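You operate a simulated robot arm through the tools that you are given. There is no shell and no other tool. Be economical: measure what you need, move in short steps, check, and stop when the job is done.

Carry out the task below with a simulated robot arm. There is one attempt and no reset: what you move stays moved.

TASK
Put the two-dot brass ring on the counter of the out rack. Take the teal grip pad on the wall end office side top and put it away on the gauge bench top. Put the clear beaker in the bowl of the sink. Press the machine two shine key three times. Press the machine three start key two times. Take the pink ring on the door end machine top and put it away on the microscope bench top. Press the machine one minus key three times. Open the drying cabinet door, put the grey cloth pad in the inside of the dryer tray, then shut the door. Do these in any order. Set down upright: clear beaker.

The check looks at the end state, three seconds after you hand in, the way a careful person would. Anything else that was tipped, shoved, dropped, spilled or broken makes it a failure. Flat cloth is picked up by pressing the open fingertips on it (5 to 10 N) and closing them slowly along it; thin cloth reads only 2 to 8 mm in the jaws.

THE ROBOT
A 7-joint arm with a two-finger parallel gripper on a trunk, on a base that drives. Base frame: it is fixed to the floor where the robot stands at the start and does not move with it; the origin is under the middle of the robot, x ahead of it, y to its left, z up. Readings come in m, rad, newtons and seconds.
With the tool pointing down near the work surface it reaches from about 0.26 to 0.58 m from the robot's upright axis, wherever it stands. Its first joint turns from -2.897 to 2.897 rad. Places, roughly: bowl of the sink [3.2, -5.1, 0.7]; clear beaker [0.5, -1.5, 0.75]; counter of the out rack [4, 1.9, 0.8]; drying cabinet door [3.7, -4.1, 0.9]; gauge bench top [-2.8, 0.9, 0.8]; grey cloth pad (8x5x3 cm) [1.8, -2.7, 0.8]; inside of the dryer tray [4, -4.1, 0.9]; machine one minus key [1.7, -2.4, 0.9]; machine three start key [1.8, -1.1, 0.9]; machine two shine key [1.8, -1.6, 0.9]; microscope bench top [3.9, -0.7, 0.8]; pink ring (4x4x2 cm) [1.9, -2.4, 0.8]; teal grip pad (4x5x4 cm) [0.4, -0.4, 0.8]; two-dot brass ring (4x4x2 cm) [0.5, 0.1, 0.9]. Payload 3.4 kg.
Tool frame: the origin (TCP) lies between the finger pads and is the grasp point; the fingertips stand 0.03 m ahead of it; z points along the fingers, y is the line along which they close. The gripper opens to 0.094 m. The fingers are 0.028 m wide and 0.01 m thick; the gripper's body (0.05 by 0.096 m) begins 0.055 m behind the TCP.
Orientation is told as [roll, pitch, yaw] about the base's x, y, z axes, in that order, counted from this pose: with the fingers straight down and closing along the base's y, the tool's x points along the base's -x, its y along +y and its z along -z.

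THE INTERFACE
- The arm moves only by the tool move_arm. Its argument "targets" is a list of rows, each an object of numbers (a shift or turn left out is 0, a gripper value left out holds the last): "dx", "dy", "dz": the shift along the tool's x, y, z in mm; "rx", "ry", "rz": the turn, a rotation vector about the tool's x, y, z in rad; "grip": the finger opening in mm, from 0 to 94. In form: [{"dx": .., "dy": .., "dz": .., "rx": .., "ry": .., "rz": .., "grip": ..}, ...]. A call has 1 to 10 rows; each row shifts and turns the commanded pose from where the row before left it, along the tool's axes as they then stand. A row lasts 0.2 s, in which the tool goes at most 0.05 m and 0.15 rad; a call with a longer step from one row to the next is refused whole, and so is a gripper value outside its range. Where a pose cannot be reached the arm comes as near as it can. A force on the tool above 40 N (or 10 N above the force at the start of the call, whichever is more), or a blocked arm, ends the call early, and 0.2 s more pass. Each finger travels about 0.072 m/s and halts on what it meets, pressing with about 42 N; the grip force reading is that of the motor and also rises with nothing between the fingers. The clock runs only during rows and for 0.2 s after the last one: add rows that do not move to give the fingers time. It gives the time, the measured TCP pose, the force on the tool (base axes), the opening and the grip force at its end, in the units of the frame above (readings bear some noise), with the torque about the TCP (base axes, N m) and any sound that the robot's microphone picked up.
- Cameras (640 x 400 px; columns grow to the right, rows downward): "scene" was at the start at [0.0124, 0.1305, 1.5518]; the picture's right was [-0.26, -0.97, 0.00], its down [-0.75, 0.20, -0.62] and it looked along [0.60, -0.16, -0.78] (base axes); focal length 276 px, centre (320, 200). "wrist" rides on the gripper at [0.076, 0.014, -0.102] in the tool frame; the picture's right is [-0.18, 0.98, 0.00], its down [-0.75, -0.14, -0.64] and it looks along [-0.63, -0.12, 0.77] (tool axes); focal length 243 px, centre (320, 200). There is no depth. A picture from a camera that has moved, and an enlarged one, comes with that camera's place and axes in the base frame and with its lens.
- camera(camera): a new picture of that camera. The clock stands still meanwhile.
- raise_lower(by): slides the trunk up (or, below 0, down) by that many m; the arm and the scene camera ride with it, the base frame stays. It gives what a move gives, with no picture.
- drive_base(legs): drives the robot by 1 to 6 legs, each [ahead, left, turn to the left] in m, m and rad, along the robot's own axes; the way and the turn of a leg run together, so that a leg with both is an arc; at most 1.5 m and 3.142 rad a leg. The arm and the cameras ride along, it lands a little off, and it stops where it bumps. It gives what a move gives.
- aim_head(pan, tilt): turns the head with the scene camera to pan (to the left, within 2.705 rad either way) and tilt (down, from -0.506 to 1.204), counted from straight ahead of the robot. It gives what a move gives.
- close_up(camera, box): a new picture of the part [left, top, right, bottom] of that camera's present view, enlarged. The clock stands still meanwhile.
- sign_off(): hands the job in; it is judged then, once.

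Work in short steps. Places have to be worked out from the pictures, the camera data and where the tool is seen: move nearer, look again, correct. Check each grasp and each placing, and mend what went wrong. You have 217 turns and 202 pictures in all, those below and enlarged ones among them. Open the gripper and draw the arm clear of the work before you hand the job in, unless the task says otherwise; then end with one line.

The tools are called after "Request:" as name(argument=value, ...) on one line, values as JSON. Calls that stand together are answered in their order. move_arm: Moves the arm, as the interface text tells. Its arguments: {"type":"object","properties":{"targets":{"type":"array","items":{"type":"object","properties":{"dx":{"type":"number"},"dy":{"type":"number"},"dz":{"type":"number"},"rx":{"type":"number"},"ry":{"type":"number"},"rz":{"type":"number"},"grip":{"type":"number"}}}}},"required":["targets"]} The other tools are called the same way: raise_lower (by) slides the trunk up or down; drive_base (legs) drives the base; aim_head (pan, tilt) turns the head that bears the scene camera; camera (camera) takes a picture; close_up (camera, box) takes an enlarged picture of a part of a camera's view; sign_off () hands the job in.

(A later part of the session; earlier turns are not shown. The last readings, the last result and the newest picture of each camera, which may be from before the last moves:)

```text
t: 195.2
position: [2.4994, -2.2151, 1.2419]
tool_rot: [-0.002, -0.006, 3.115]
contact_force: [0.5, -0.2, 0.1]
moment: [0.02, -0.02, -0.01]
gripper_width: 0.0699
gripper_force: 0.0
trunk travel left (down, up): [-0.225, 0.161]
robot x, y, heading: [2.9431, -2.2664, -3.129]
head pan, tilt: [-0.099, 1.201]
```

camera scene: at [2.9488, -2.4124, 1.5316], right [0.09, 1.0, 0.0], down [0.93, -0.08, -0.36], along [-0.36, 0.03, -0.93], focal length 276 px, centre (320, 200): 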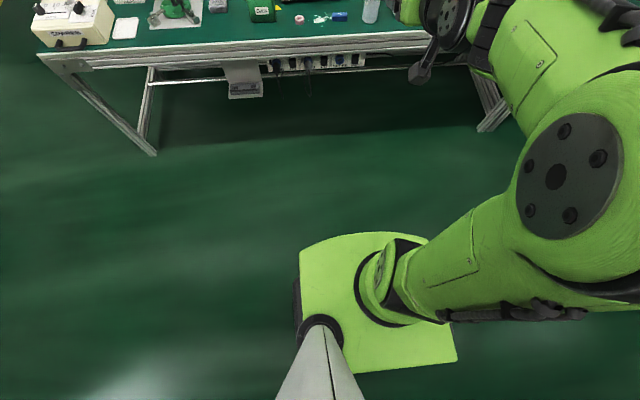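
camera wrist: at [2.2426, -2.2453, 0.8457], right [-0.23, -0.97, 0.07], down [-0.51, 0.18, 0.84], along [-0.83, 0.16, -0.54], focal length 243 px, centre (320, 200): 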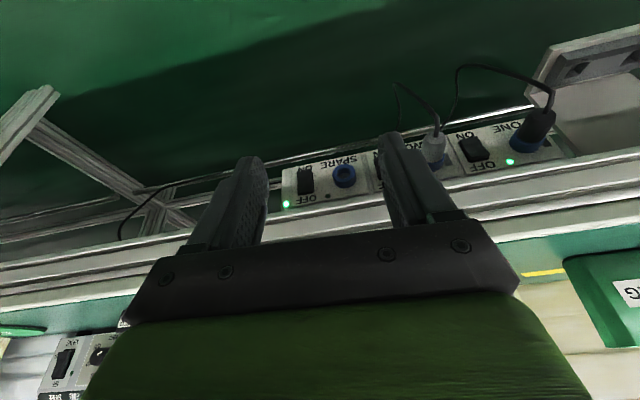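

Tool points down again. Drive forward and left so the pink ring (≈[1.915,-2.41]) is well in reach.

Request:
drive_base(legs=[[0.5, 0.13, -0.012]])

Request:
aim_head(pan=0.0, tilt=0.8)

Request:
camera(camera="scene")

Request:
camera(camera="wrist")

```text
t: 198.3
position: [1.9915, -2.3433, 1.2416]
tool_rot: [-0.002, -0.008, 3.106]
contact_force: [-0.2, 0.8, -0.2]
moment: [0.02, -0.04, 0.0]
gripper_width: 0.07
gripper_force: 0.0
trunk travel left (down, up): [-0.225, 0.161]
robot x, y, heading: [2.436, -2.3943, -3.132]
head pan, tilt: [-0.099, 1.201]
```

```text
t: 199.1
position: [1.991, -2.3456, 1.2404]
tool_rot: [-0.002, -0.009, 3.108]
contact_force: [-0.2, 0.0, -0.7]
moment: [-0.01, -0.06, -0.02]
gripper_width: 0.0698
gripper_force: 0.0
trunk travel left (down, up): [-0.225, 0.161]
robot x, y, heading: [2.4337, -2.3954, -3.142]
head pan, tilt: [0.0, 0.799]
```

```text
139 pictures are left
camera scene: at [2.4134, -2.5507, 1.5593], right [0.0, 1.0, 0.0], down [0.72, 0.0, -0.7], along [-0.7, 0.0, -0.72], focal length 276 px, centre (320, 200)
```

scene: 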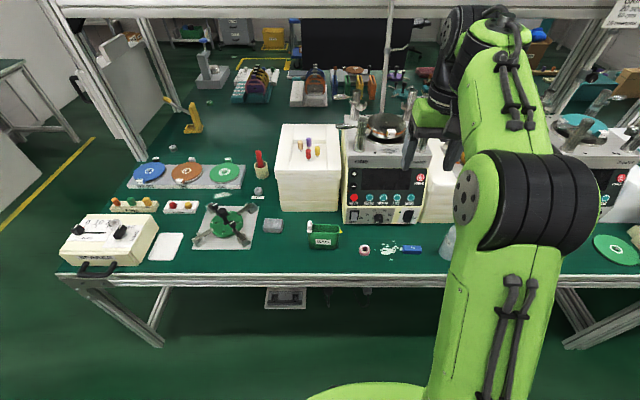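

```text
138 pictures are left
camera wrist: at [2.0683, -2.3602, 1.3436], right [-0.22, -0.98, 0.0], down [-0.74, 0.17, 0.65], along [-0.63, 0.14, -0.76], focal length 243 px, centre (320, 200)
```

wrist: 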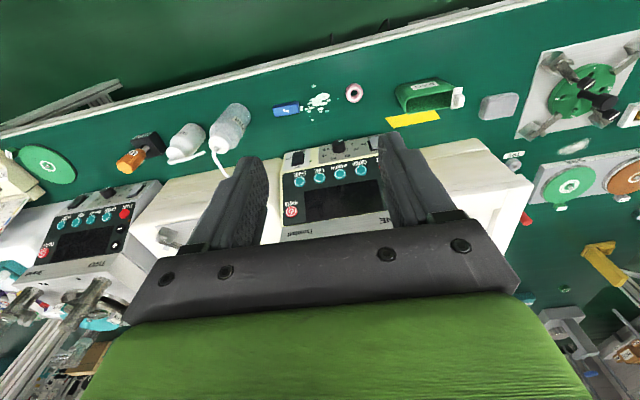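

Ring ≈[1.905,-2.405]. Move above it and descend to z≈0.95.

Request:
move_arm(targets=[{"dx": -28, "dy": 21}, {"dx": -28, "dy": 21}, {"dx": -28, "dy": 21}, {"dz": 45}, {"dz": 45}, {"dz": 45}, {"dz": 45}, {"dz": 45}, {"dz": 45}, {"dz": 20}])

Request:
camera(camera="wrist")

```text
t: 199.8
position: [1.9396, -2.3765, 1.2398]
tool_rot: [0.001, -0.023, 3.109]
contact_force: [-13.0, -0.3, -17.6]
moment: [0.14, -0.14, -0.09]
gripper_width: 0.07
gripper_force: 0.1
out of reach, approached as far as the arm can: row 2, 3
trunk travel left (down, up): [-0.225, 0.161]
robot x, y, heading: [2.4372, -2.3976, -3.144]
head pan, tilt: [0.0, 0.799]
stopped in row 3: the force on the tool passed its limit at 73 N (the readings are from after the stop); the commanded pose is now the measured one
```

```text
137 pictures are left
camera wrist: at [2.018, -2.3926, 1.341], right [-0.21, -0.98, 0.0], down [-0.73, 0.16, 0.66], along [-0.64, 0.14, -0.75], focal length 243 px, centre (320, 200)
```

wrist: 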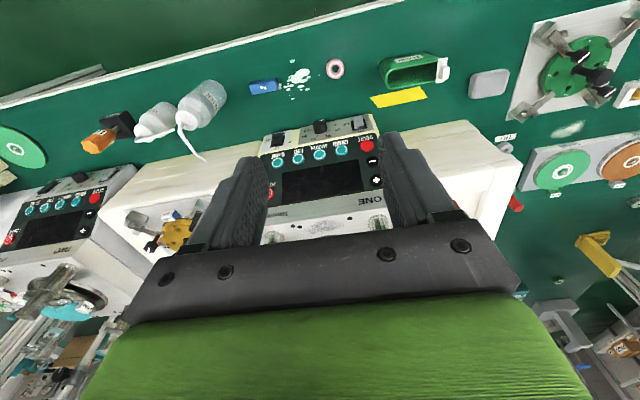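

Hit something (likely the shelf above with the wrist). Back off and look.

Request:
move_arm(targets=[{"dz": 10, "dx": 10}, {"dx": 30, "dz": 20}])

Request:
aim_head(pan=-0.3, tilt=0.35)

Request:
camera(camera="scene")

```text
t: 200.4
position: [1.9804, -2.3767, 1.2091]
tool_rot: [-0.002, -0.021, 3.11]
contact_force: [0.7, 0.2, 0.7]
moment: [0.0, 0.06, -0.02]
gripper_width: 0.0702
gripper_force: 0.0
trunk travel left (down, up): [-0.225, 0.161]
robot x, y, heading: [2.4357, -2.3964, -3.141]
head pan, tilt: [0.0, 0.799]
```

```text
t: 201.3
position: [1.9776, -2.3771, 1.2099]
tool_rot: [-0.001, -0.017, 3.109]
contact_force: [0.2, 0.8, -0.6]
moment: [0.02, 0.0, 0.03]
gripper_width: 0.0696
gripper_force: 0.1
trunk travel left (down, up): [-0.225, 0.161]
robot x, y, heading: [2.438, -2.3959, -3.141]
head pan, tilt: [-0.3, 0.351]
```

```text
136 pictures are left
camera scene: at [2.4051, -2.5233, 1.5989], right [0.29, 0.96, 0.0], down [0.33, -0.1, -0.94], along [-0.9, 0.27, -0.34], focal length 276 px, centre (320, 200)
```

scene: 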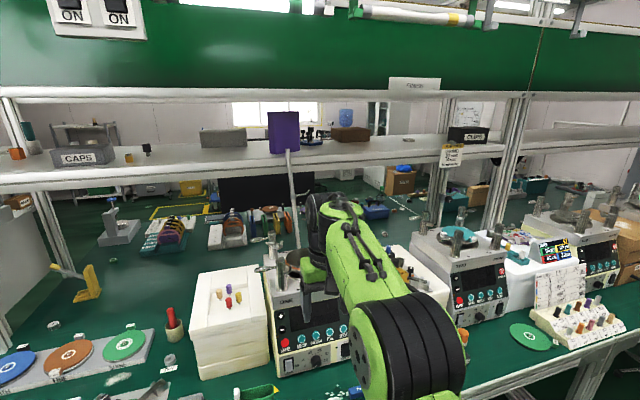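

The shelf's items are all undisturbed; the wrist touched the shelf edge. Descend first, then go forward to the ring.

Request:
move_arm(targets=[{"dz": 45}, {"dz": 45}, {"dz": 45}, {"dz": 45}, {"dz": 30}, {"dx": -35, "dy": 15}, {"dx": -36, "dy": 15}])

Request:
camera(camera="wrist")

```text
t: 202.9
position: [1.9007, -2.4043, 0.9999]
tool_rot: [-0.001, -0.015, 3.108]
contact_force: [0.9, 0.4, -0.2]
moment: [-0.02, 0.0, 0.0]
gripper_width: 0.07
gripper_force: 0.0
trunk travel left (down, up): [-0.225, 0.161]
robot x, y, heading: [2.4362, -2.3978, -3.143]
head pan, tilt: [-0.3, 0.351]
```

```text
135 pictures are left
camera wrist: at [1.9782, -2.4207, 1.1007], right [-0.22, -0.98, 0.0], down [-0.74, 0.16, 0.65], along [-0.64, 0.14, -0.76], focal length 243 px, centre (320, 200)
```

wrist: 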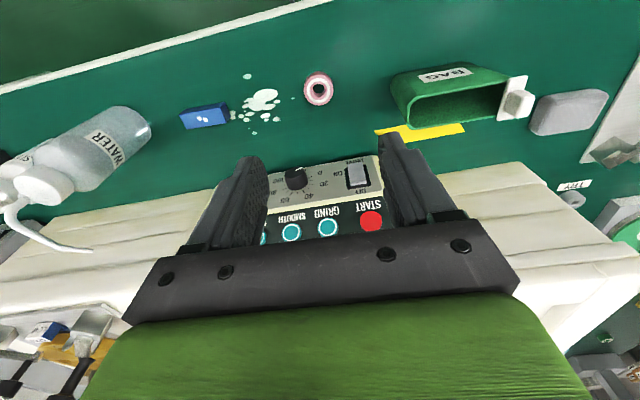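

Ring ≈[1.896,-2.401]; nearly beneath. Descend to z≈0.88 and recheck.

Request:
move_arm(targets=[{"dx": -4, "dy": -3, "dz": 40}, {"dz": 40}, {"dz": 40}])

Request:
camera(camera="wrist")

```text
t: 203.7
position: [1.8984, -2.4027, 0.8803]
tool_rot: [-0.002, -0.018, 3.109]
contact_force: [-0.1, -0.2, -0.3]
moment: [-0.02, 0.01, 0.0]
gripper_width: 0.0699
gripper_force: 0.1
trunk travel left (down, up): [-0.225, 0.161]
robot x, y, heading: [2.4384, -2.3988, -3.137]
head pan, tilt: [-0.3, 0.351]
```

```text
134 pictures are left
camera wrist: at [1.9741, -2.4185, 0.9815], right [-0.22, -0.98, 0.0], down [-0.74, 0.16, 0.65], along [-0.64, 0.14, -0.76], focal length 243 px, centre (320, 200)
```

wrist: 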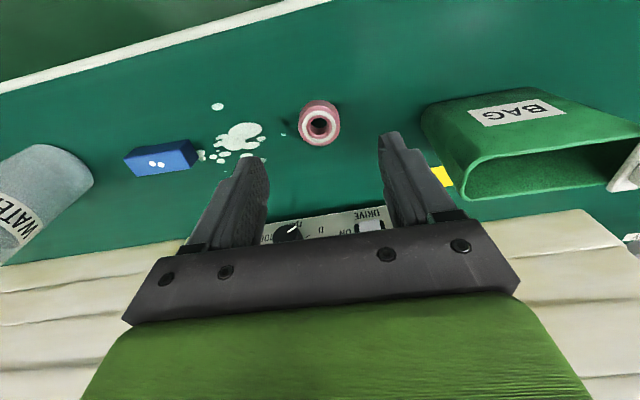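

Ring top is at z≈0.79 at [1.895,-2.400]. Narrow the gripper to 58 mm (bag nearby) and descend gently.

Request:
move_arm(targets=[{"dx": -3, "dy": -2, "grip": 58}, {"dz": 25}, {"dz": 15}, {"dz": 8}])

Request:
camera(camera="wrist")

```text
t: 204.7
position: [1.8926, -2.3997, 0.8331]
tool_rot: [0.0, -0.018, 3.11]
contact_force: [0.3, 0.0, -0.5]
moment: [0.0, 0.0, -0.03]
gripper_width: 0.058
gripper_force: 0.0
trunk travel left (down, up): [-0.225, 0.161]
robot x, y, heading: [2.4366, -2.3955, -3.136]
head pan, tilt: [-0.3, 0.351]
```

```text
133 pictures are left
camera wrist: at [1.9709, -2.4167, 0.9337], right [-0.22, -0.98, 0.0], down [-0.74, 0.16, 0.66], along [-0.64, 0.14, -0.76], focal length 243 px, centre (320, 200)
```

wrist: 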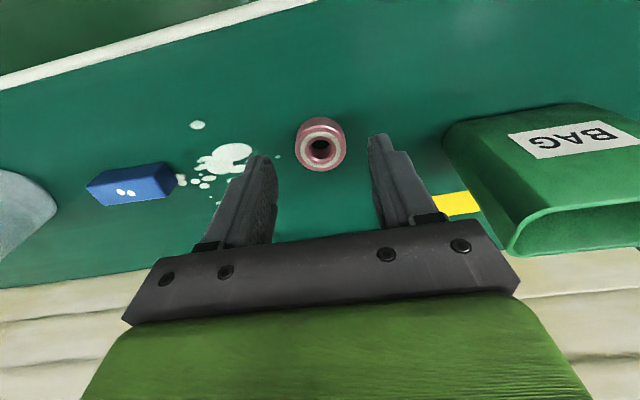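

Same geometry as the brass ring 26 mm before grasp. Descend 25 mm and close.

Request:
move_arm(targets=[{"dz": 15}, {"dz": 10}, {"grip": 46}, {"grip": 34}, {"grip": 22}, {"grip": 20}, {}])

Request:
camera(camera="wrist")

```text
t: 206.3
position: [1.8926, -2.4, 0.8082]
tool_rot: [-0.002, -0.017, 3.111]
contact_force: [-0.3, 0.5, -0.7]
moment: [-0.03, -0.05, 0.01]
gripper_width: 0.02
gripper_force: 0.0
trunk travel left (down, up): [-0.225, 0.161]
robot x, y, heading: [2.4319, -2.3988, -3.137]
head pan, tilt: [-0.3, 0.351]
```

```text
132 pictures are left
camera wrist: at [1.9702, -2.4159, 0.9091], right [-0.22, -0.98, 0.0], down [-0.74, 0.16, 0.66], along [-0.64, 0.14, -0.76], focal length 243 px, centre (320, 200)
```

wrist: 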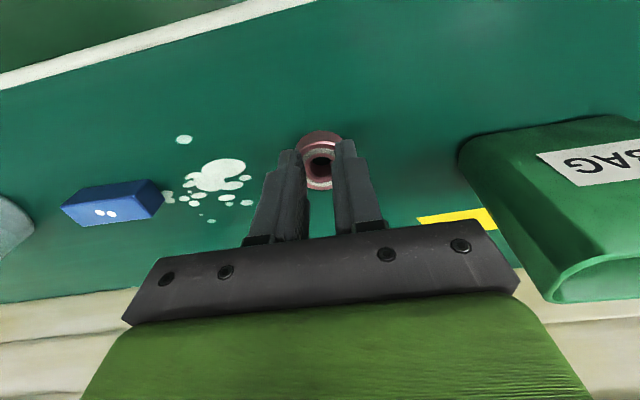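

Closed over the top of the ring: it is lower than thought. Reopen, descend ~17 mm, and close again.

Request:
move_arm(targets=[{"grip": 56}, {}, {}, {"dz": 9}, {"dz": 8}])

Request:
camera(camera="wrist")

```text
t: 207.5
position: [1.8934, -2.3986, 0.7902]
tool_rot: [-0.003, -0.018, 3.108]
contact_force: [-0.3, -0.6, 0.4]
moment: [0.0, 0.02, 0.03]
gripper_width: 0.0558
gripper_force: 0.1
trunk travel left (down, up): [-0.225, 0.161]
robot x, y, heading: [2.4318, -2.3974, -3.14]
head pan, tilt: [-0.3, 0.351]
```

```text
131 pictures are left
camera wrist: at [1.9712, -2.4154, 0.8917], right [-0.22, -0.98, 0.0], down [-0.74, 0.16, 0.66], along [-0.64, 0.14, -0.76], focal length 243 px, centre (320, 200)
```

wrist: 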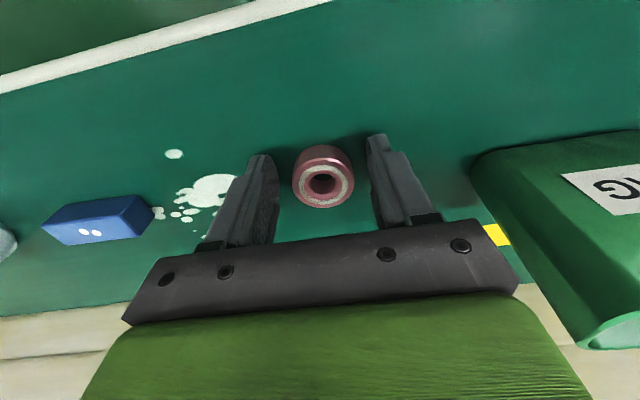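

Ring now sits between the fingertips as in the brass grasp. Close.

Request:
move_arm(targets=[{"dz": 3, "grip": 46}, {"grip": 34}, {"grip": 22}, {"grip": 20}, {}])

```text
t: 208.7
position: [1.8927, -2.3996, 0.791]
tool_rot: [-0.001, -0.024, 3.11]
contact_force: [-5.7, -4.6, 31.8]
moment: [-0.32, -0.25, 0.04]
gripper_width: 0.0364
gripper_force: 41.8
trunk travel left (down, up): [-0.225, 0.161]
robot x, y, heading: [2.4352, -2.3976, -3.133]
head pan, tilt: [-0.3, 0.351]
```

Ring gripped (36 mm); tips just touch the bench. Lift, retract and back off, then turn toward the microscope bench.

Request:
move_arm(targets=[{"dz": -10}, {"dz": -40}, {"dz": -45}, {"dz": -45}, {"dz": -45, "dx": 20}, {"dx": 45, "dz": -20}, {"dx": 45, "dz": -15}, {"dx": 45}, {"dx": 45}])

Request:
drive_base(legs=[[-0.45, 0, 0], [0, 0, 3.135], [0, 1.4, 0]])

Request:
aim_head(pan=0.0, tilt=0.6)

Request:
camera(camera="scene")

```text
t: 210.7
position: [2.1016, -2.4045, 1.0048]
tool_rot: [0.0, -0.02, 3.111]
contact_force: [-0.9, -0.8, -0.1]
moment: [-0.02, 0.01, 0.02]
gripper_width: 0.0363
gripper_force: 41.7
trunk travel left (down, up): [-0.225, 0.161]
robot x, y, heading: [2.434, -2.399, -3.137]
head pan, tilt: [-0.3, 0.351]
```

```text
t: 227.2
position: [3.295, -1.0079, 1.0039]
tool_rot: [-0.003, -0.018, -0.094]
contact_force: [-0.3, 0.7, -0.8]
moment: [-0.02, -0.01, 0.01]
gripper_width: 0.0366
gripper_force: 42.1
trunk travel left (down, up): [-0.225, 0.161]
robot x, y, heading: [2.9616, -0.9966, -0.059]
head pan, tilt: [-0.3, 0.351]
```

```text
t: 228.0
position: [3.2942, -1.007, 1.0037]
tool_rot: [0.0, -0.017, -0.094]
contact_force: [-0.2, -0.2, -0.9]
moment: [0.0, 0.0, -0.01]
gripper_width: 0.0361
gripper_force: 42.1
trunk travel left (down, up): [-0.225, 0.161]
robot x, y, heading: [2.9578, -0.9967, -0.059]
head pan, tilt: [0.0, 0.6]
```

```text
130 pictures are left
camera scene: at [2.9964, -0.8468, 1.5763], right [-0.06, -1.0, 0.0], down [-0.56, 0.03, -0.83], along [0.82, -0.05, -0.56], focal length 276 px, centre (320, 200)
```

scene: 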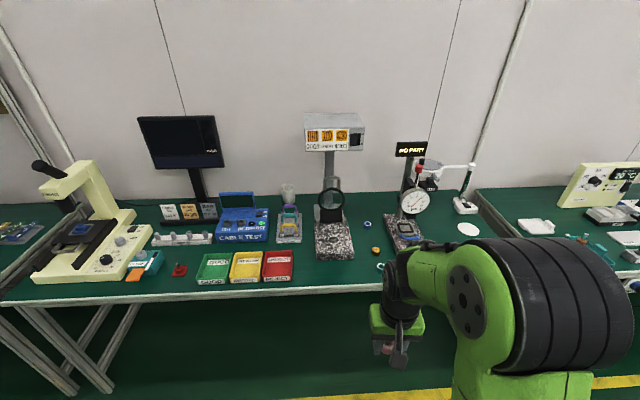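

The microscope bench is ahead. Zoom for a free spot near its front edge.

Request:
close_up(camera="scene", box=[140, 200, 400, 310])

```text
2.46 times, centred on (270, 255) of scene
camera zoom: at [2.9964, -0.8468, 1.5763], right [-0.06, -1.0, 0.0], down [-0.56, 0.03, -0.83], along [0.82, -0.05, -0.56], focal length 680 px, centre (443, 65)
```

zoom: 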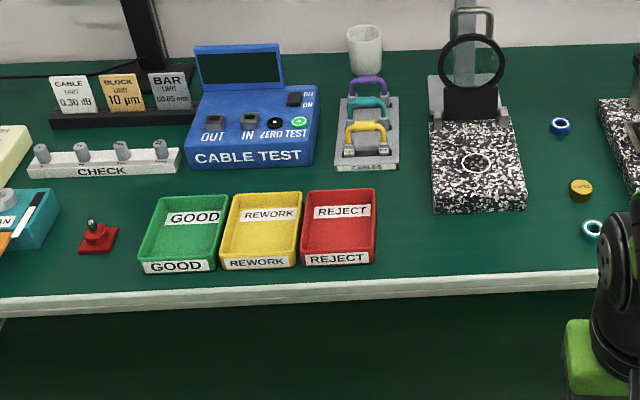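

Free green area in front of the granite stand, ≈[3.68,-0.90]. Straighten and drive up to it.

Request:
drive_base(legs=[[0, 0, 0.059], [0.26, 0.08, 0]])

Request:
move_arm(targets=[{"dx": -40}, {"dx": -40}, {"dx": -20, "dz": 30}])

Request:
camera(camera="wrist")

Request:
camera(camera="scene")

```text
t: 230.3
position: [3.5572, -0.9073, 1.003]
tool_rot: [-0.001, -0.017, -0.032]
contact_force: [0.4, 0.0, -0.2]
moment: [-0.04, 0.03, -0.03]
gripper_width: 0.0362
gripper_force: 41.6
trunk travel left (down, up): [-0.225, 0.161]
robot x, y, heading: [3.2201, -0.9207, 0.004]
head pan, tilt: [0.0, 0.6]
```

```text
t: 231.1
position: [3.6589, -0.9083, 0.9769]
tool_rot: [-0.003, -0.018, -0.032]
contact_force: [0.1, -0.5, -0.3]
moment: [-0.02, 0.03, -0.04]
gripper_width: 0.0365
gripper_force: 42.4
trunk travel left (down, up): [-0.225, 0.161]
robot x, y, heading: [3.2237, -0.9155, 0.003]
head pan, tilt: [0.0, 0.6]
```

```text
128 pictures are left
camera wrist: at [3.5817, -0.8916, 1.0778], right [0.22, 0.98, 0.0], down [0.74, -0.16, 0.65], along [0.64, -0.14, -0.76], focal length 243 px, centre (320, 200)
```

wrist: 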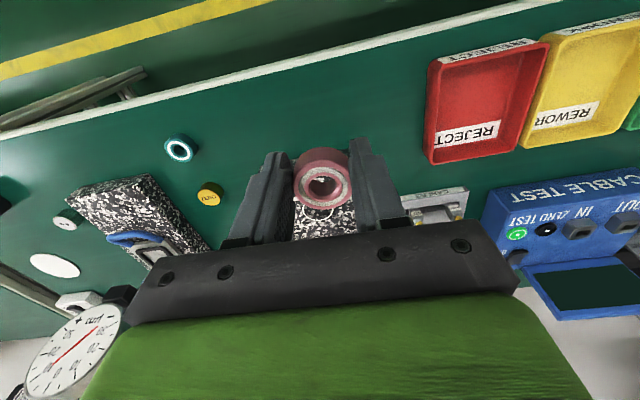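

```text
127 pictures are left
camera scene: at [3.2502, -0.7656, 1.5761], right [0.0, -1.0, 0.0], down [-0.57, 0.0, -0.82], along [0.82, 0.0, -0.57], focal length 276 px, centre (320, 200)
```

scene: 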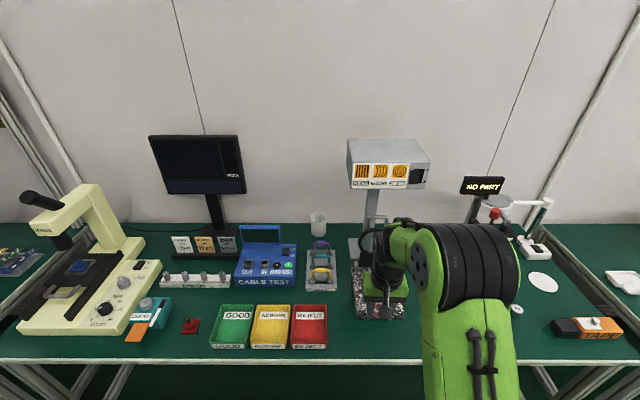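

Edge at x≈3.63, granite front at ≈3.74. Move to x≈3.685 and lower until contact.

Request:
move_arm(targets=[{"dx": -25, "dz": 30}, {"dz": 40}, {"dz": 40}, {"dz": 25}, {"dz": 6}])

Request:
camera(camera="wrist")

```text
t: 232.3
position: [3.6848, -0.9125, 0.8356]
tool_rot: [0.0, -0.017, -0.033]
contact_force: [0.3, -0.4, -1.0]
moment: [0.0, -0.02, -0.01]
gripper_width: 0.0364
gripper_force: 41.7
trunk travel left (down, up): [-0.225, 0.161]
robot x, y, heading: [3.2228, -0.915, 0.004]
head pan, tilt: [0.0, 0.6]
```

```text
126 pictures are left
camera wrist: at [3.6079, -0.8949, 0.9367], right [0.22, 0.98, 0.0], down [0.74, -0.16, 0.66], along [0.64, -0.14, -0.76], focal length 243 px, centre (320, 200)
```

wrist: 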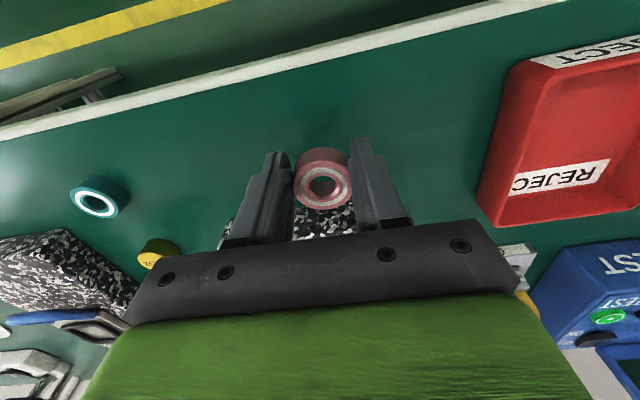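

Clear of granite and trays. Lower in small steps to contact.

Request:
move_arm(targets=[{"dz": 10}, {"dz": 6}, {"dz": 5}, {"dz": 4}, {"dz": 4}, {"dz": 4}, {"dz": 4}, {"dz": 4}])

```text
t: 234.1
position: [3.6872, -0.9115, 0.7931]
tool_rot: [-0.001, -0.02, -0.032]
contact_force: [0.4, 0.1, -0.2]
moment: [0.03, 0.0, 0.02]
gripper_width: 0.0364
gripper_force: 41.9
trunk travel left (down, up): [-0.225, 0.161]
robot x, y, heading: [3.2211, -0.9143, 0.006]
head pan, tilt: [0.0, 0.6]
```

Request:
move_arm(targets=[{"dz": 4}, {"dz": 4}, {"dz": 4}, {"dz": 4}, {"dz": 4}])

Request:
camera(camera="wrist")

```text
t: 234.8
position: [3.6855, -0.9122, 0.7908]
tool_rot: [0.0, -0.024, -0.033]
contact_force: [-10.7, -0.1, 22.6]
moment: [0.17, 0.61, 0.04]
gripper_width: 0.0366
gripper_force: 42.3
trunk travel left (down, up): [-0.225, 0.161]
robot x, y, heading: [3.2224, -0.912, -0.001]
head pan, tilt: [0.0, 0.6]
stopped in row 3: the force on the tool passed its limit at 49 N (the readings are from after the stop); the commanded pose is now the measured one
```

```text
125 pictures are left
camera wrist: at [3.6075, -0.8943, 0.891], right [0.22, 0.98, 0.0], down [0.73, -0.16, 0.66], along [0.65, -0.14, -0.75], focal length 243 px, centre (320, 200)
```

wrist: 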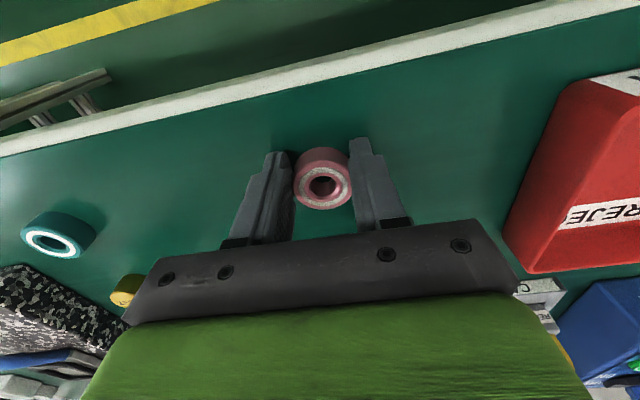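

Contact at z≈0.791, same as the pickup height. Release and rise, then check.

Request:
move_arm(targets=[{"grip": 46}, {"grip": 60}, {}, {"dz": -15}, {"dz": -40}, {"dz": -50}, {"dz": -50}, {"dz": -45, "dx": 30}])

Request:
camera(camera="wrist")

```text
refused: row 8 steps farther than a row can; nothing moved
```

```text
124 pictures are left
camera wrist: at [3.6075, -0.8943, 0.891], right [0.22, 0.98, 0.0], down [0.73, -0.16, 0.66], along [0.65, -0.14, -0.75], focal length 243 px, centre (320, 200)
```

wrist: 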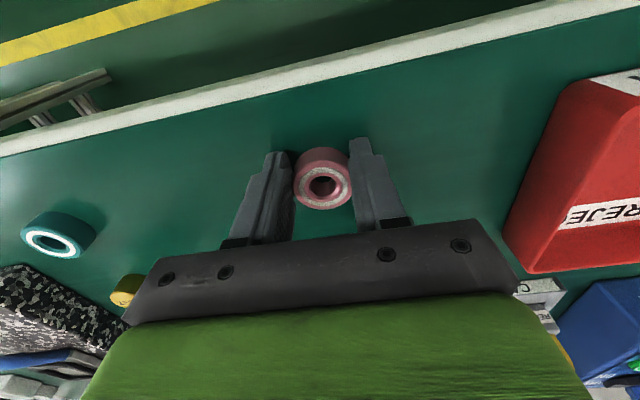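

Row too long; repeat with legal steps.

Request:
move_arm(targets=[{"grip": 46}, {"grip": 60}, {}, {"dz": -15}, {"dz": -40}, {"dz": -50}, {"dz": -50}, {"dz": -40, "dx": 20}, {"dx": 45}, {"dx": 45}])

Request:
camera(camera="wrist")

```text
t: 235.6
position: [3.686, -0.92, 0.7913]
tool_rot: [-0.012, -0.024, -0.043]
contact_force: [-10.1, -9.2, 21.1]
moment: [0.38, 0.57, 0.45]
gripper_width: 0.0534
gripper_force: 0.0
trunk travel left (down, up): [-0.225, 0.161]
robot x, y, heading: [3.2163, -0.9156, 0.001]
head pan, tilt: [0.0, 0.6]
stopped in row 3: the force on the tool passed its limit at 40 N (the readings are from after the stop); the commanded pose is now the measured one
```

```text
123 pictures are left
camera wrist: at [3.6077, -0.9003, 0.8911], right [0.23, 0.97, -0.01], down [0.73, -0.17, 0.66], along [0.64, -0.15, -0.75], focal length 243 px, centre (320, 200)
```

wrist: 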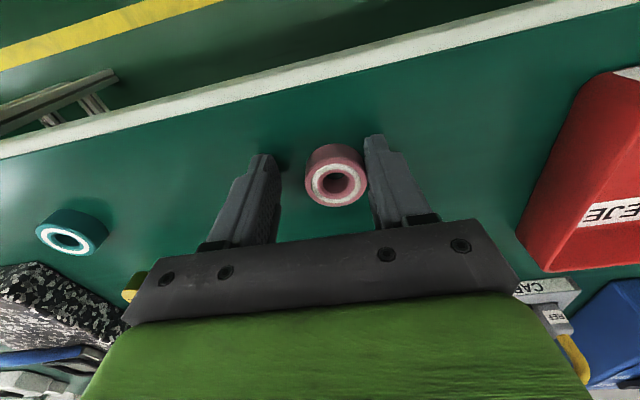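

Fingers dragged on the table but the ring is free. Rise straight up.

Request:
move_arm(targets=[{"dz": -6}, {"grip": 64, "dz": -5}, {"dz": -30}, {"dz": -45}, {"dz": -50}, {"dz": -50}, {"dx": 40}, {"dx": 40}])

Request:
camera(camera="wrist")

```text
t: 237.4
position: [3.6022, -0.9124, 0.9723]
tool_rot: [-0.007, -0.025, -0.038]
contact_force: [0.4, 1.0, 0.6]
moment: [0.0, -0.04, -0.05]
gripper_width: 0.064
gripper_force: 0.1
trunk travel left (down, up): [-0.225, 0.161]
robot x, y, heading: [3.2231, -0.9168, -0.001]
head pan, tilt: [0.0, 0.6]
```

```text
122 pictures are left
camera wrist: at [3.5245, -0.8928, 1.0726], right [0.22, 0.98, 0.0], down [0.73, -0.16, 0.66], along [0.65, -0.15, -0.75], focal length 243 px, centre (320, 200)
```

wrist: 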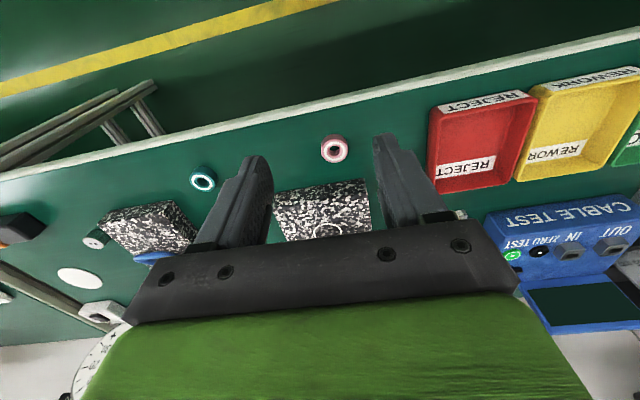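

Pink ring is done. Now the dryer: back off and slide to y≈-4.1 to inspect its door.

Request:
drive_base(legs=[[-0.38, 0, 0], [0, -1.5, 0], [0, -1.5, 0], [0, -0.2, 0]])

Request:
camera(camera="scene")

```text
t: 254.9
position: [3.2722, -4.0706, 0.9721]
tool_rot: [-0.006, -0.024, -0.002]
contact_force: [-0.2, -0.4, 0.2]
moment: [-0.01, 0.01, -0.02]
gripper_width: 0.064
gripper_force: 0.1
trunk travel left (down, up): [-0.225, 0.161]
robot x, y, heading: [2.8904, -4.0885, 0.036]
head pan, tilt: [0.0, 0.6]
```

```text
121 pictures are left
camera scene: at [2.9127, -3.9388, 1.5764], right [0.04, -1.0, 0.0], down [-0.56, -0.02, -0.83], along [0.82, 0.03, -0.56], focal length 276 px, centre (320, 200)
```

scene: 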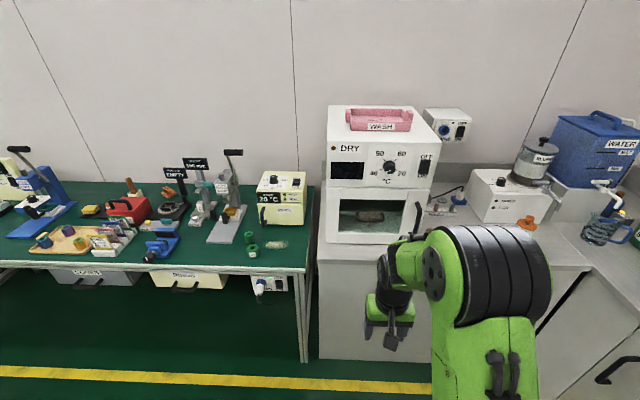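

Request:
close_up(camera="scene", box=[310, 95, 450, 255])

```text
2.50 times, centred on (380, 175) of scene
camera zoom: at [2.9127, -3.9388, 1.5764], right [0.04, -1.0, 0.0], down [-0.56, -0.02, -0.83], along [0.82, 0.03, -0.56], focal length 691 px, centre (170, 262)
```

zoom: 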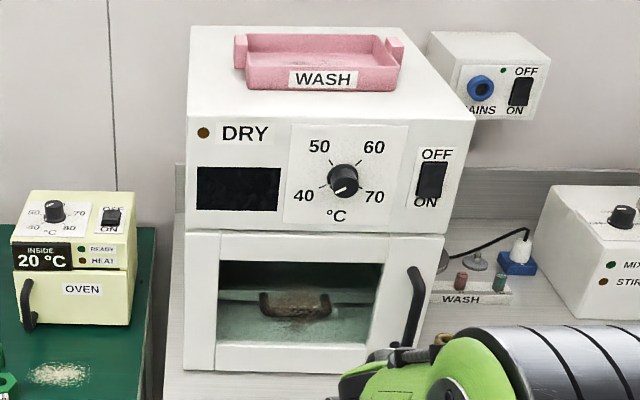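

Door: window with a vertical handle on its right edge (≈[3.71,-4.26,0.96]), hinge on left (y≈-3.93). Raise the arm and pitch the tool horizontal at height.

Request:
move_arm(targets=[{"dz": -45, "dx": -15}, {"dz": -45, "dx": -15}, {"dz": -45, "dx": -15}, {"dz": -45, "dx": -15}, {"dz": -45}, {"dz": -45}, {"ry": -0.15}, {"ry": -0.15}, {"ry": -0.15}, {"ry": -0.15}])

Request:
move_arm(targets=[{"ry": -0.15}, {"ry": -0.15}, {"ry": -0.15}, {"ry": -0.15}, {"ry": -0.15}, {"ry": -0.15}, {"ry": -0.046}])

```text
t: 257.1
position: [3.325, -4.0691, 1.243]
tool_rot: [-0.009, -0.626, 0.002]
contact_force: [0.8, 0.4, 0.3]
moment: [0.02, 0.01, -0.01]
gripper_width: 0.0639
gripper_force: 0.0
trunk travel left (down, up): [-0.225, 0.161]
robot x, y, heading: [2.8904, -4.0907, 0.039]
head pan, tilt: [0.0, 0.6]
```

```text
t: 258.7
position: [3.3257, -4.0683, 1.243]
tool_rot: [-1.685, -1.564, 1.682]
contact_force: [0.7, 0.1, -0.1]
moment: [0.0, 0.01, 0.0]
gripper_width: 0.064
gripper_force: 0.1
trunk travel left (down, up): [-0.225, 0.161]
robot x, y, heading: [2.8881, -4.0906, 0.037]
head pan, tilt: [0.0, 0.6]
```

Tool is horizontal. Drive closer (x≈3.1, y≈-4.2) with heading corrected, lower to handle height and look.

Request:
drive_base(legs=[[0.18, -0.12, -0.037]])

Request:
move_arm(targets=[{"dx": 45}, {"dx": 45}, {"dx": 45}, {"dx": 45}, {"dx": 45}, {"dx": 45}])

Request:
camera(camera="wrist")

Request:
camera(camera="scene")

```text
t: 260.4
position: [3.5094, -4.2033, 1.2426]
tool_rot: [-1.36, -1.564, 1.322]
contact_force: [-0.7, 0.2, 0.4]
moment: [-0.02, -0.01, 0.0]
gripper_width: 0.064
gripper_force: 0.0
trunk travel left (down, up): [-0.225, 0.161]
robot x, y, heading: [3.0749, -4.2057, 0.001]
head pan, tilt: [0.0, 0.6]
```

```text
t: 261.8
position: [3.5344, -4.1699, 1.1106]
tool_rot: [2.26, -1.564, -2.294]
contact_force: [0.6, 0.0, -2.0]
moment: [-0.04, -0.19, 0.0]
gripper_width: 0.0639
gripper_force: 0.1
out of reach, approached as far as the arm can: row 1, 2, 3, 4, 5
trunk travel left (down, up): [-0.225, 0.161]
robot x, y, heading: [3.0707, -4.2063, 0.002]
head pan, tilt: [0.0, 0.6]
```

```text
119 pictures are left
camera wrist: at [3.4329, -4.1503, 1.0351], right [0.03, 0.98, 0.19], down [-0.65, -0.12, 0.75], along [0.76, -0.15, 0.63], focal length 243 px, centre (320, 200)
```

wrist: 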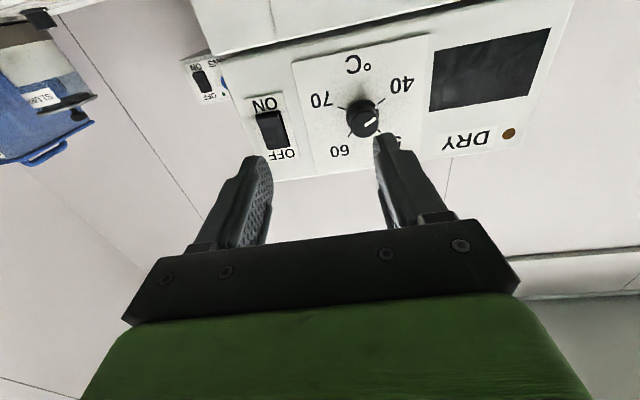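

```text
118 pictures are left
camera scene: at [3.1008, -4.0559, 1.5759], right [0.0, -1.0, 0.0], down [-0.57, 0.0, -0.82], along [0.82, 0.0, -0.57], focal length 276 px, centre (320, 200)
```

scene: 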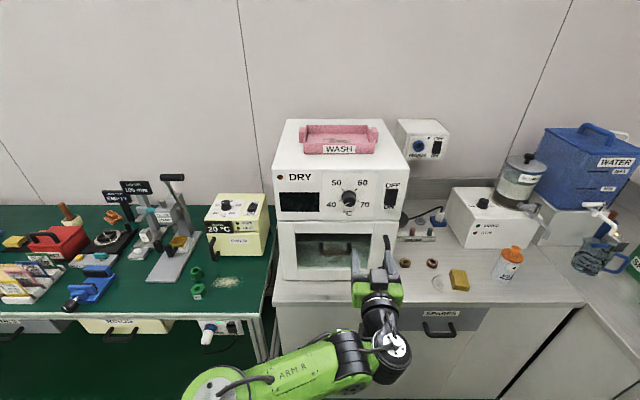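

The arm flipped elbow-left but is still horizontal. Back the base 0.1 m and move down with more extension.

Request:
drive_base(legs=[[-0.1, 0, 0]])

Request:
move_arm(targets=[{"dz": 40}, {"dz": 40}, {"dx": 30, "dz": 10}, {"dx": 40}, {"dx": 40}, {"dx": 40}])

Request:
camera(camera="scene")

```text
t: 262.9
position: [3.4328, -4.1692, 1.1109]
tool_rot: [-1.716, -1.562, 1.678]
contact_force: [-0.5, 0.9, -0.2]
moment: [-0.02, 0.03, -0.05]
gripper_width: 0.0641
gripper_force: 0.1
trunk travel left (down, up): [-0.225, 0.161]
robot x, y, heading: [2.9686, -4.2029, 0.0]
head pan, tilt: [0.0, 0.6]
```

```text
t: 264.3
position: [3.5245, -4.1746, 0.9589]
tool_rot: [-1.502, -1.565, 1.464]
contact_force: [0.2, -0.3, -0.2]
moment: [-0.01, 0.01, -0.01]
gripper_width: 0.0641
gripper_force: 0.0
trunk travel left (down, up): [-0.225, 0.161]
robot x, y, heading: [2.974, -4.2052, -0.0]
head pan, tilt: [0.0, 0.6]
```

```text
117 pictures are left
camera scene: at [3.0012, -4.0564, 1.5762], right [0.0, -1.0, 0.0], down [-0.57, 0.0, -0.82], along [0.82, 0.0, -0.57], focal length 276 px, centre (320, 200)
```

scene: 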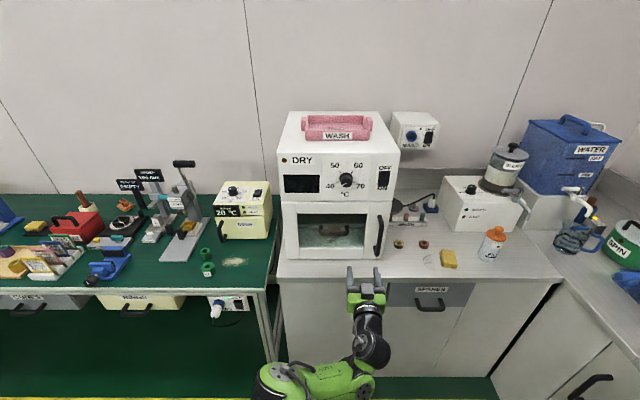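

The elbow is low on the left, unsuitable for reaching in. Raise the TCP high and extended to reset the elbow, and look.

Request:
move_arm(targets=[{"dx": -45, "dz": 10}, {"dx": -45, "dz": 10}, {"dx": -45, "dz": 10}, {"dx": -45, "dz": 10}, {"dx": -45}, {"dx": -45}, {"dx": -45}, {"dx": -45}])

Request:
aim_head(pan=0.0, tilt=0.9)

Request:
camera(camera="scene")

```text
t: 266.1
position: [3.5643, -4.1762, 1.3217]
tool_rot: [-1.509, -1.561, 1.47]
contact_force: [-0.2, 0.3, 0.6]
moment: [-0.01, 0.01, -0.01]
gripper_width: 0.0637
gripper_force: 0.0
trunk travel left (down, up): [-0.225, 0.161]
robot x, y, heading: [2.9728, -4.2063, 0.003]
head pan, tilt: [0.0, 0.6]
```

```text
t: 266.9
position: [3.5647, -4.1755, 1.3198]
tool_rot: [-1.506, -1.563, 1.469]
contact_force: [-0.5, -0.3, 0.8]
moment: [-0.01, 0.02, -0.01]
gripper_width: 0.0641
gripper_force: 0.1
trunk travel left (down, up): [-0.225, 0.161]
robot x, y, heading: [2.9754, -4.2056, -0.0]
head pan, tilt: [0.0, 0.901]
```

```text
116 pictures are left
camera scene: at [2.9878, -4.0562, 1.5515], right [0.0, -1.0, 0.0], down [-0.78, 0.0, -0.62], along [0.62, 0.0, -0.78], focal length 276 px, centre (320, 200)
```

scene: 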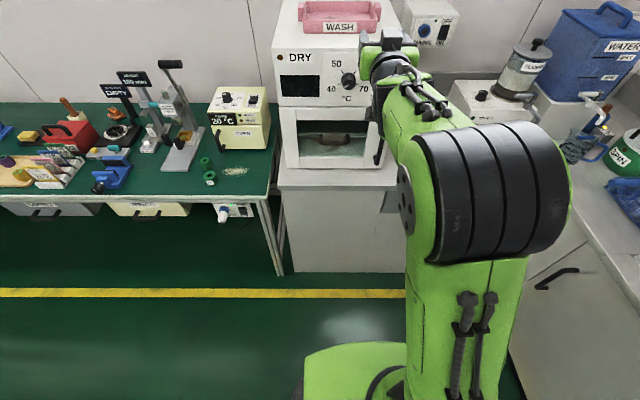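

Elbow is high again. Descend at this extension while shifting right to the handle line, then view.

Request:
move_arm(targets=[{"dx": 40, "dy": -25}, {"dx": 40, "dy": -25}, {"dx": 40, "dy": -25}, {"dx": 45}, {"dx": 45}, {"dx": 45}, {"dx": 45}, {"dx": 45}])

Request:
camera(camera="scene")

Request:
camera(camera="wrist")

```text
t: 268.7
position: [3.5619, -4.2513, 0.9752]
tool_rot: [-1.572, -1.566, 1.535]
contact_force: [-0.2, 0.5, -0.7]
moment: [0.0, 0.03, 0.02]
gripper_width: 0.064
gripper_force: 0.1
trunk travel left (down, up): [-0.225, 0.161]
robot x, y, heading: [2.9748, -4.2088, -0.002]
head pan, tilt: [0.0, 0.901]
```

```text
115 pictures are left
camera scene: at [2.9889, -4.0564, 1.5514], right [0.0, -1.0, 0.0], down [-0.78, 0.0, -0.62], along [0.62, 0.0, -0.78], focal length 276 px, centre (320, 200)
```

scene: 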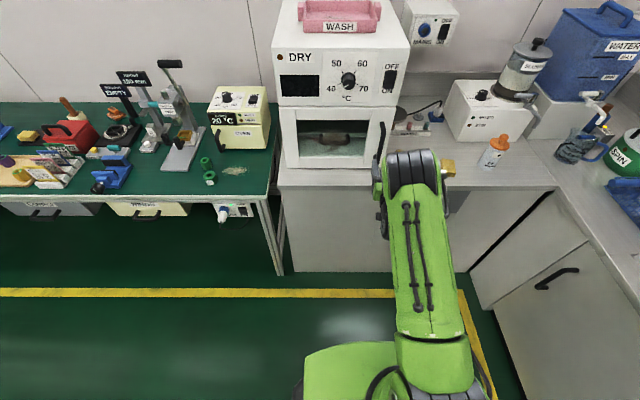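

```text
114 pictures are left
camera wrist: at [3.4609, -4.2328, 0.8986], right [0.04, 0.98, 0.18], down [-0.65, -0.11, 0.75], along [0.76, -0.14, 0.63], focal length 243 px, centre (320, 200)
```

wrist: 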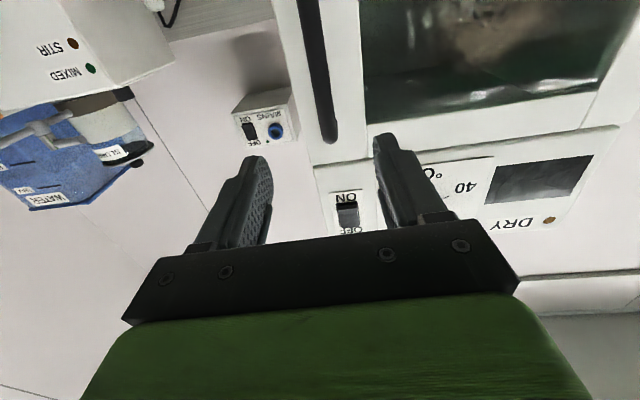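

Handle bar spans z≈0.88–1.02 at y≈-4.252, aligned between the fingers. Lower 20 mm and advance 10 cm.

Request:
move_arm(targets=[{"dx": 20, "dz": 20}, {"dz": 40}, {"dz": 35}])

Request:
camera(camera="wrist")

Request:
close_up(camera="scene", box=[320, 90, 460, 220])

```text
t: 269.5
position: [3.6595, -4.253, 0.9534]
tool_rot: [-1.478, -1.565, 1.44]
contact_force: [-0.2, -0.1, -0.4]
moment: [0.02, -0.04, -0.04]
gripper_width: 0.064
gripper_force: 0.1
trunk travel left (down, up): [-0.225, 0.161]
robot x, y, heading: [2.9719, -4.2074, 0.0]
head pan, tilt: [0.0, 0.901]
```

```text
113 pictures are left
camera wrist: at [3.5578, -4.2352, 0.8779], right [0.04, 0.98, 0.18], down [-0.65, -0.11, 0.76], along [0.76, -0.14, 0.63], focal length 243 px, centre (320, 200)
```

wrist: 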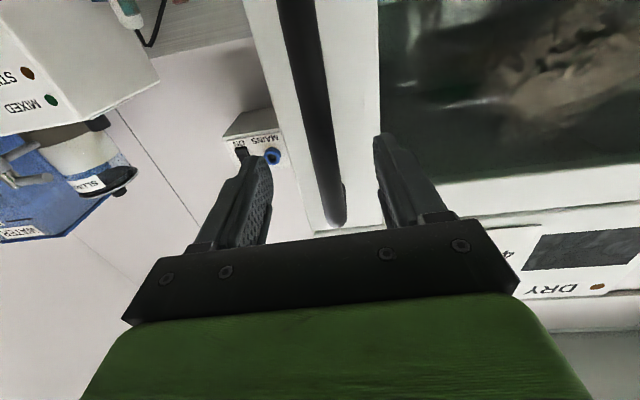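

```text
3.08 times, centred on (390, 155) of scene
camera zoom: at [2.9889, -4.0564, 1.5514], right [0.0, -1.0, 0.0], down [-0.78, 0.0, -0.62], along [0.62, 0.0, -0.78], focal length 850 px, centre (105, 338)
```

zoom: 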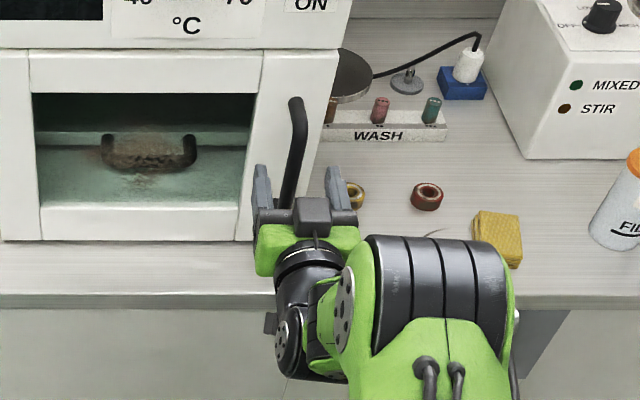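

The bar is between the fingers near the tips. Advance 22 mm and close on it.

Request:
move_arm(targets=[{"dz": 12}, {"dz": 10}, {"grip": 45}, {"grip": 30}, {"grip": 15}, {"grip": 5}, {"grip": 0}, {}])

Request:
camera(camera="wrist")

```text
t: 271.3
position: [3.681, -4.2528, 0.9553]
tool_rot: [-1.455, -1.564, 1.421]
contact_force: [1.0, 12.3, -1.0]
moment: [0.58, -0.09, 0.05]
gripper_width: 0.0186
gripper_force: 45.3
trunk travel left (down, up): [-0.225, 0.161]
robot x, y, heading: [2.975, -4.2106, 0.003]
head pan, tilt: [0.0, 0.901]
```

```text
111 pictures are left
camera wrist: at [3.5781, -4.2331, 0.8791], right [0.03, 0.98, 0.18], down [-0.65, -0.11, 0.75], along [0.76, -0.14, 0.63], focal length 243 px, centre (320, 200)
```

wrist: 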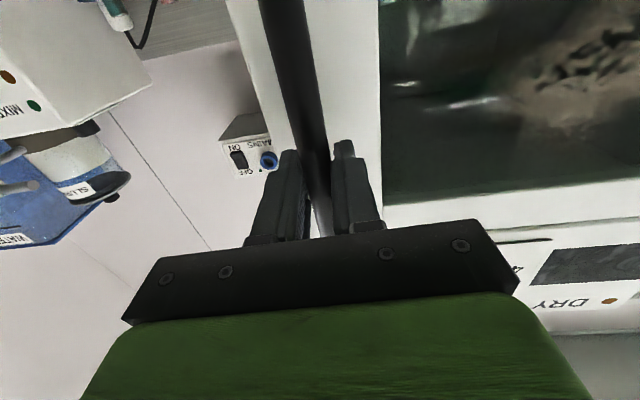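

Handle gripped (18.6 mm). Pull along the door's arc to ~0.2 rad first.

Request:
move_arm(targets=[{"dz": -16, "dy": 3}, {"dz": -16, "dy": 4, "rx": 0.05}, {"dz": -15, "dy": 4, "rx": 0.05}, {"dz": -15, "dy": 5, "rx": 0.05}])

Request:
close_up(camera="scene", box=[240, 60, 460, 220])

```text
t: 272.3
position: [3.6171, -4.2351, 0.9556]
tool_rot: [-2.088, -1.563, 1.9]
contact_force: [0.8, 3.1, 7.5]
moment: [0.76, -0.42, 0.2]
gripper_width: 0.0157
gripper_force: 44.9
trunk travel left (down, up): [-0.225, 0.161]
robot x, y, heading: [2.9713, -4.2092, -0.002]
head pan, tilt: [0.0, 0.901]
```

```text
2.50 times, centred on (350, 140) of scene
camera zoom: at [2.987, -4.0558, 1.5514], right [0.0, -1.0, 0.0], down [-0.78, 0.0, -0.62], along [0.62, 0.0, -0.78], focal length 691 px, centre (245, 350)
```

zoom: 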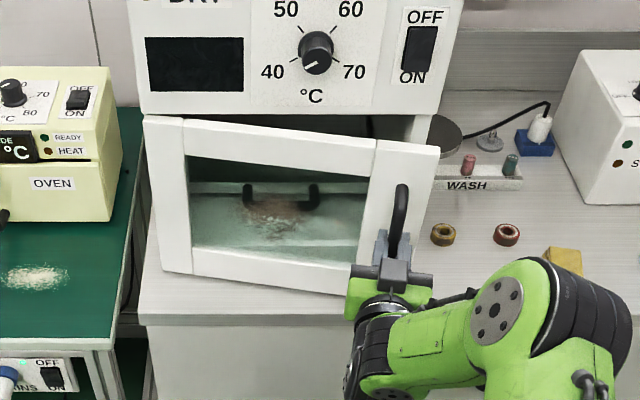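

Door is swinging open. Continue the arc to ~0.5 rad.

Request:
move_arm(targets=[{"dz": -15, "dy": 5, "rx": 0.05}, {"dz": -15, "dy": 5, "rx": 0.05}, {"dz": -15, "dy": 5, "rx": 0.05}, {"dz": -15, "dy": 5, "rx": 0.05}, {"dz": -15, "dy": 5, "rx": 0.05}, {"dz": -15, "dy": 5, "rx": 0.05}])

Request:
camera(camera="scene")

```text
t: 273.4
position: [3.5624, -4.2085, 0.9564]
tool_rot: [-2.628, -1.558, 2.206]
contact_force: [-6.6, -13.0, 2.2]
moment: [0.38, -1.07, -0.31]
gripper_width: 0.0157
gripper_force: 45.3
trunk travel left (down, up): [-0.225, 0.161]
robot x, y, heading: [2.9718, -4.2075, -0.003]
head pan, tilt: [0.0, 0.901]
stopped in row 5: the force on the tool passed its limit at 42 N (the readings are from after the stop); the commanded pose is now the measured one
```

```text
109 pictures are left
camera scene: at [2.9865, -4.0582, 1.5516], right [0.0, -1.0, 0.0], down [-0.78, 0.0, -0.62], along [0.62, 0.0, -0.78], focal length 276 px, centre (320, 200)
```

scene: 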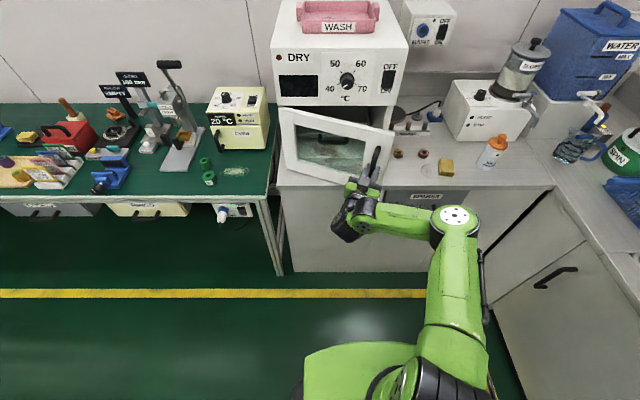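

Force limit, but the door is open ~0.37 rad. Release the handle, back out and then sweep it open from behind its edge.

Request:
move_arm(targets=[{"grip": 30}, {"grip": 50}, {}, {"dz": -25}, {"dz": -35}, {"dz": -30}])

Request:
camera(camera="scene")

Request:
camera(camera="wrist")

```text
t: 274.8
position: [3.4952, -4.183, 0.9582]
tool_rot: [-1.998, -1.561, 1.587]
contact_force: [-0.2, 0.3, 0.5]
moment: [0.01, 0.02, 0.03]
gripper_width: 0.0503
gripper_force: 0.1
out of reach, approached as far as the arm can: row 6
trunk travel left (down, up): [-0.225, 0.161]
robot x, y, heading: [2.971, -4.2041, -0.003]
head pan, tilt: [0.0, 0.901]
```

```text
108 pictures are left
camera scene: at [2.9878, -4.0576, 1.5515], right [0.0, -1.0, 0.0], down [-0.78, 0.0, -0.62], along [0.62, 0.0, -0.78], focal length 276 px, centre (320, 200)
```

scene: 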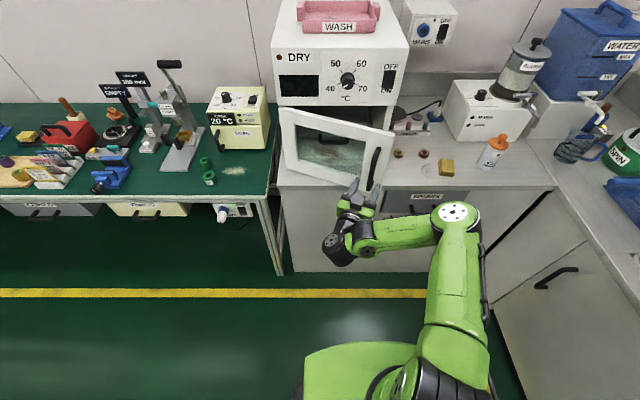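

```text
107 pictures are left
camera wrist: at [3.4074, -4.1288, 0.8825], right [0.39, 0.9, 0.17], down [-0.65, 0.14, 0.75], along [0.66, -0.41, 0.64], focal length 243 px, centre (320, 200)
```

wrist: 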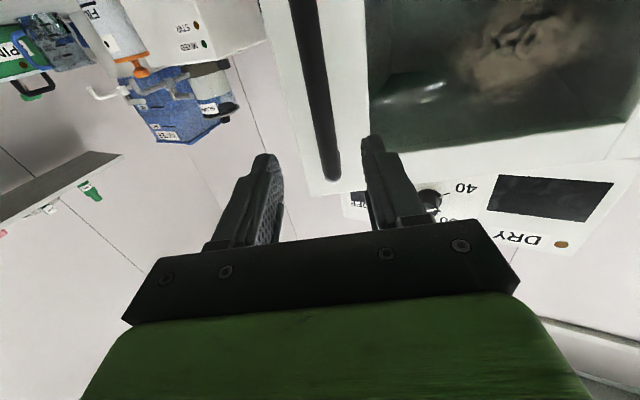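

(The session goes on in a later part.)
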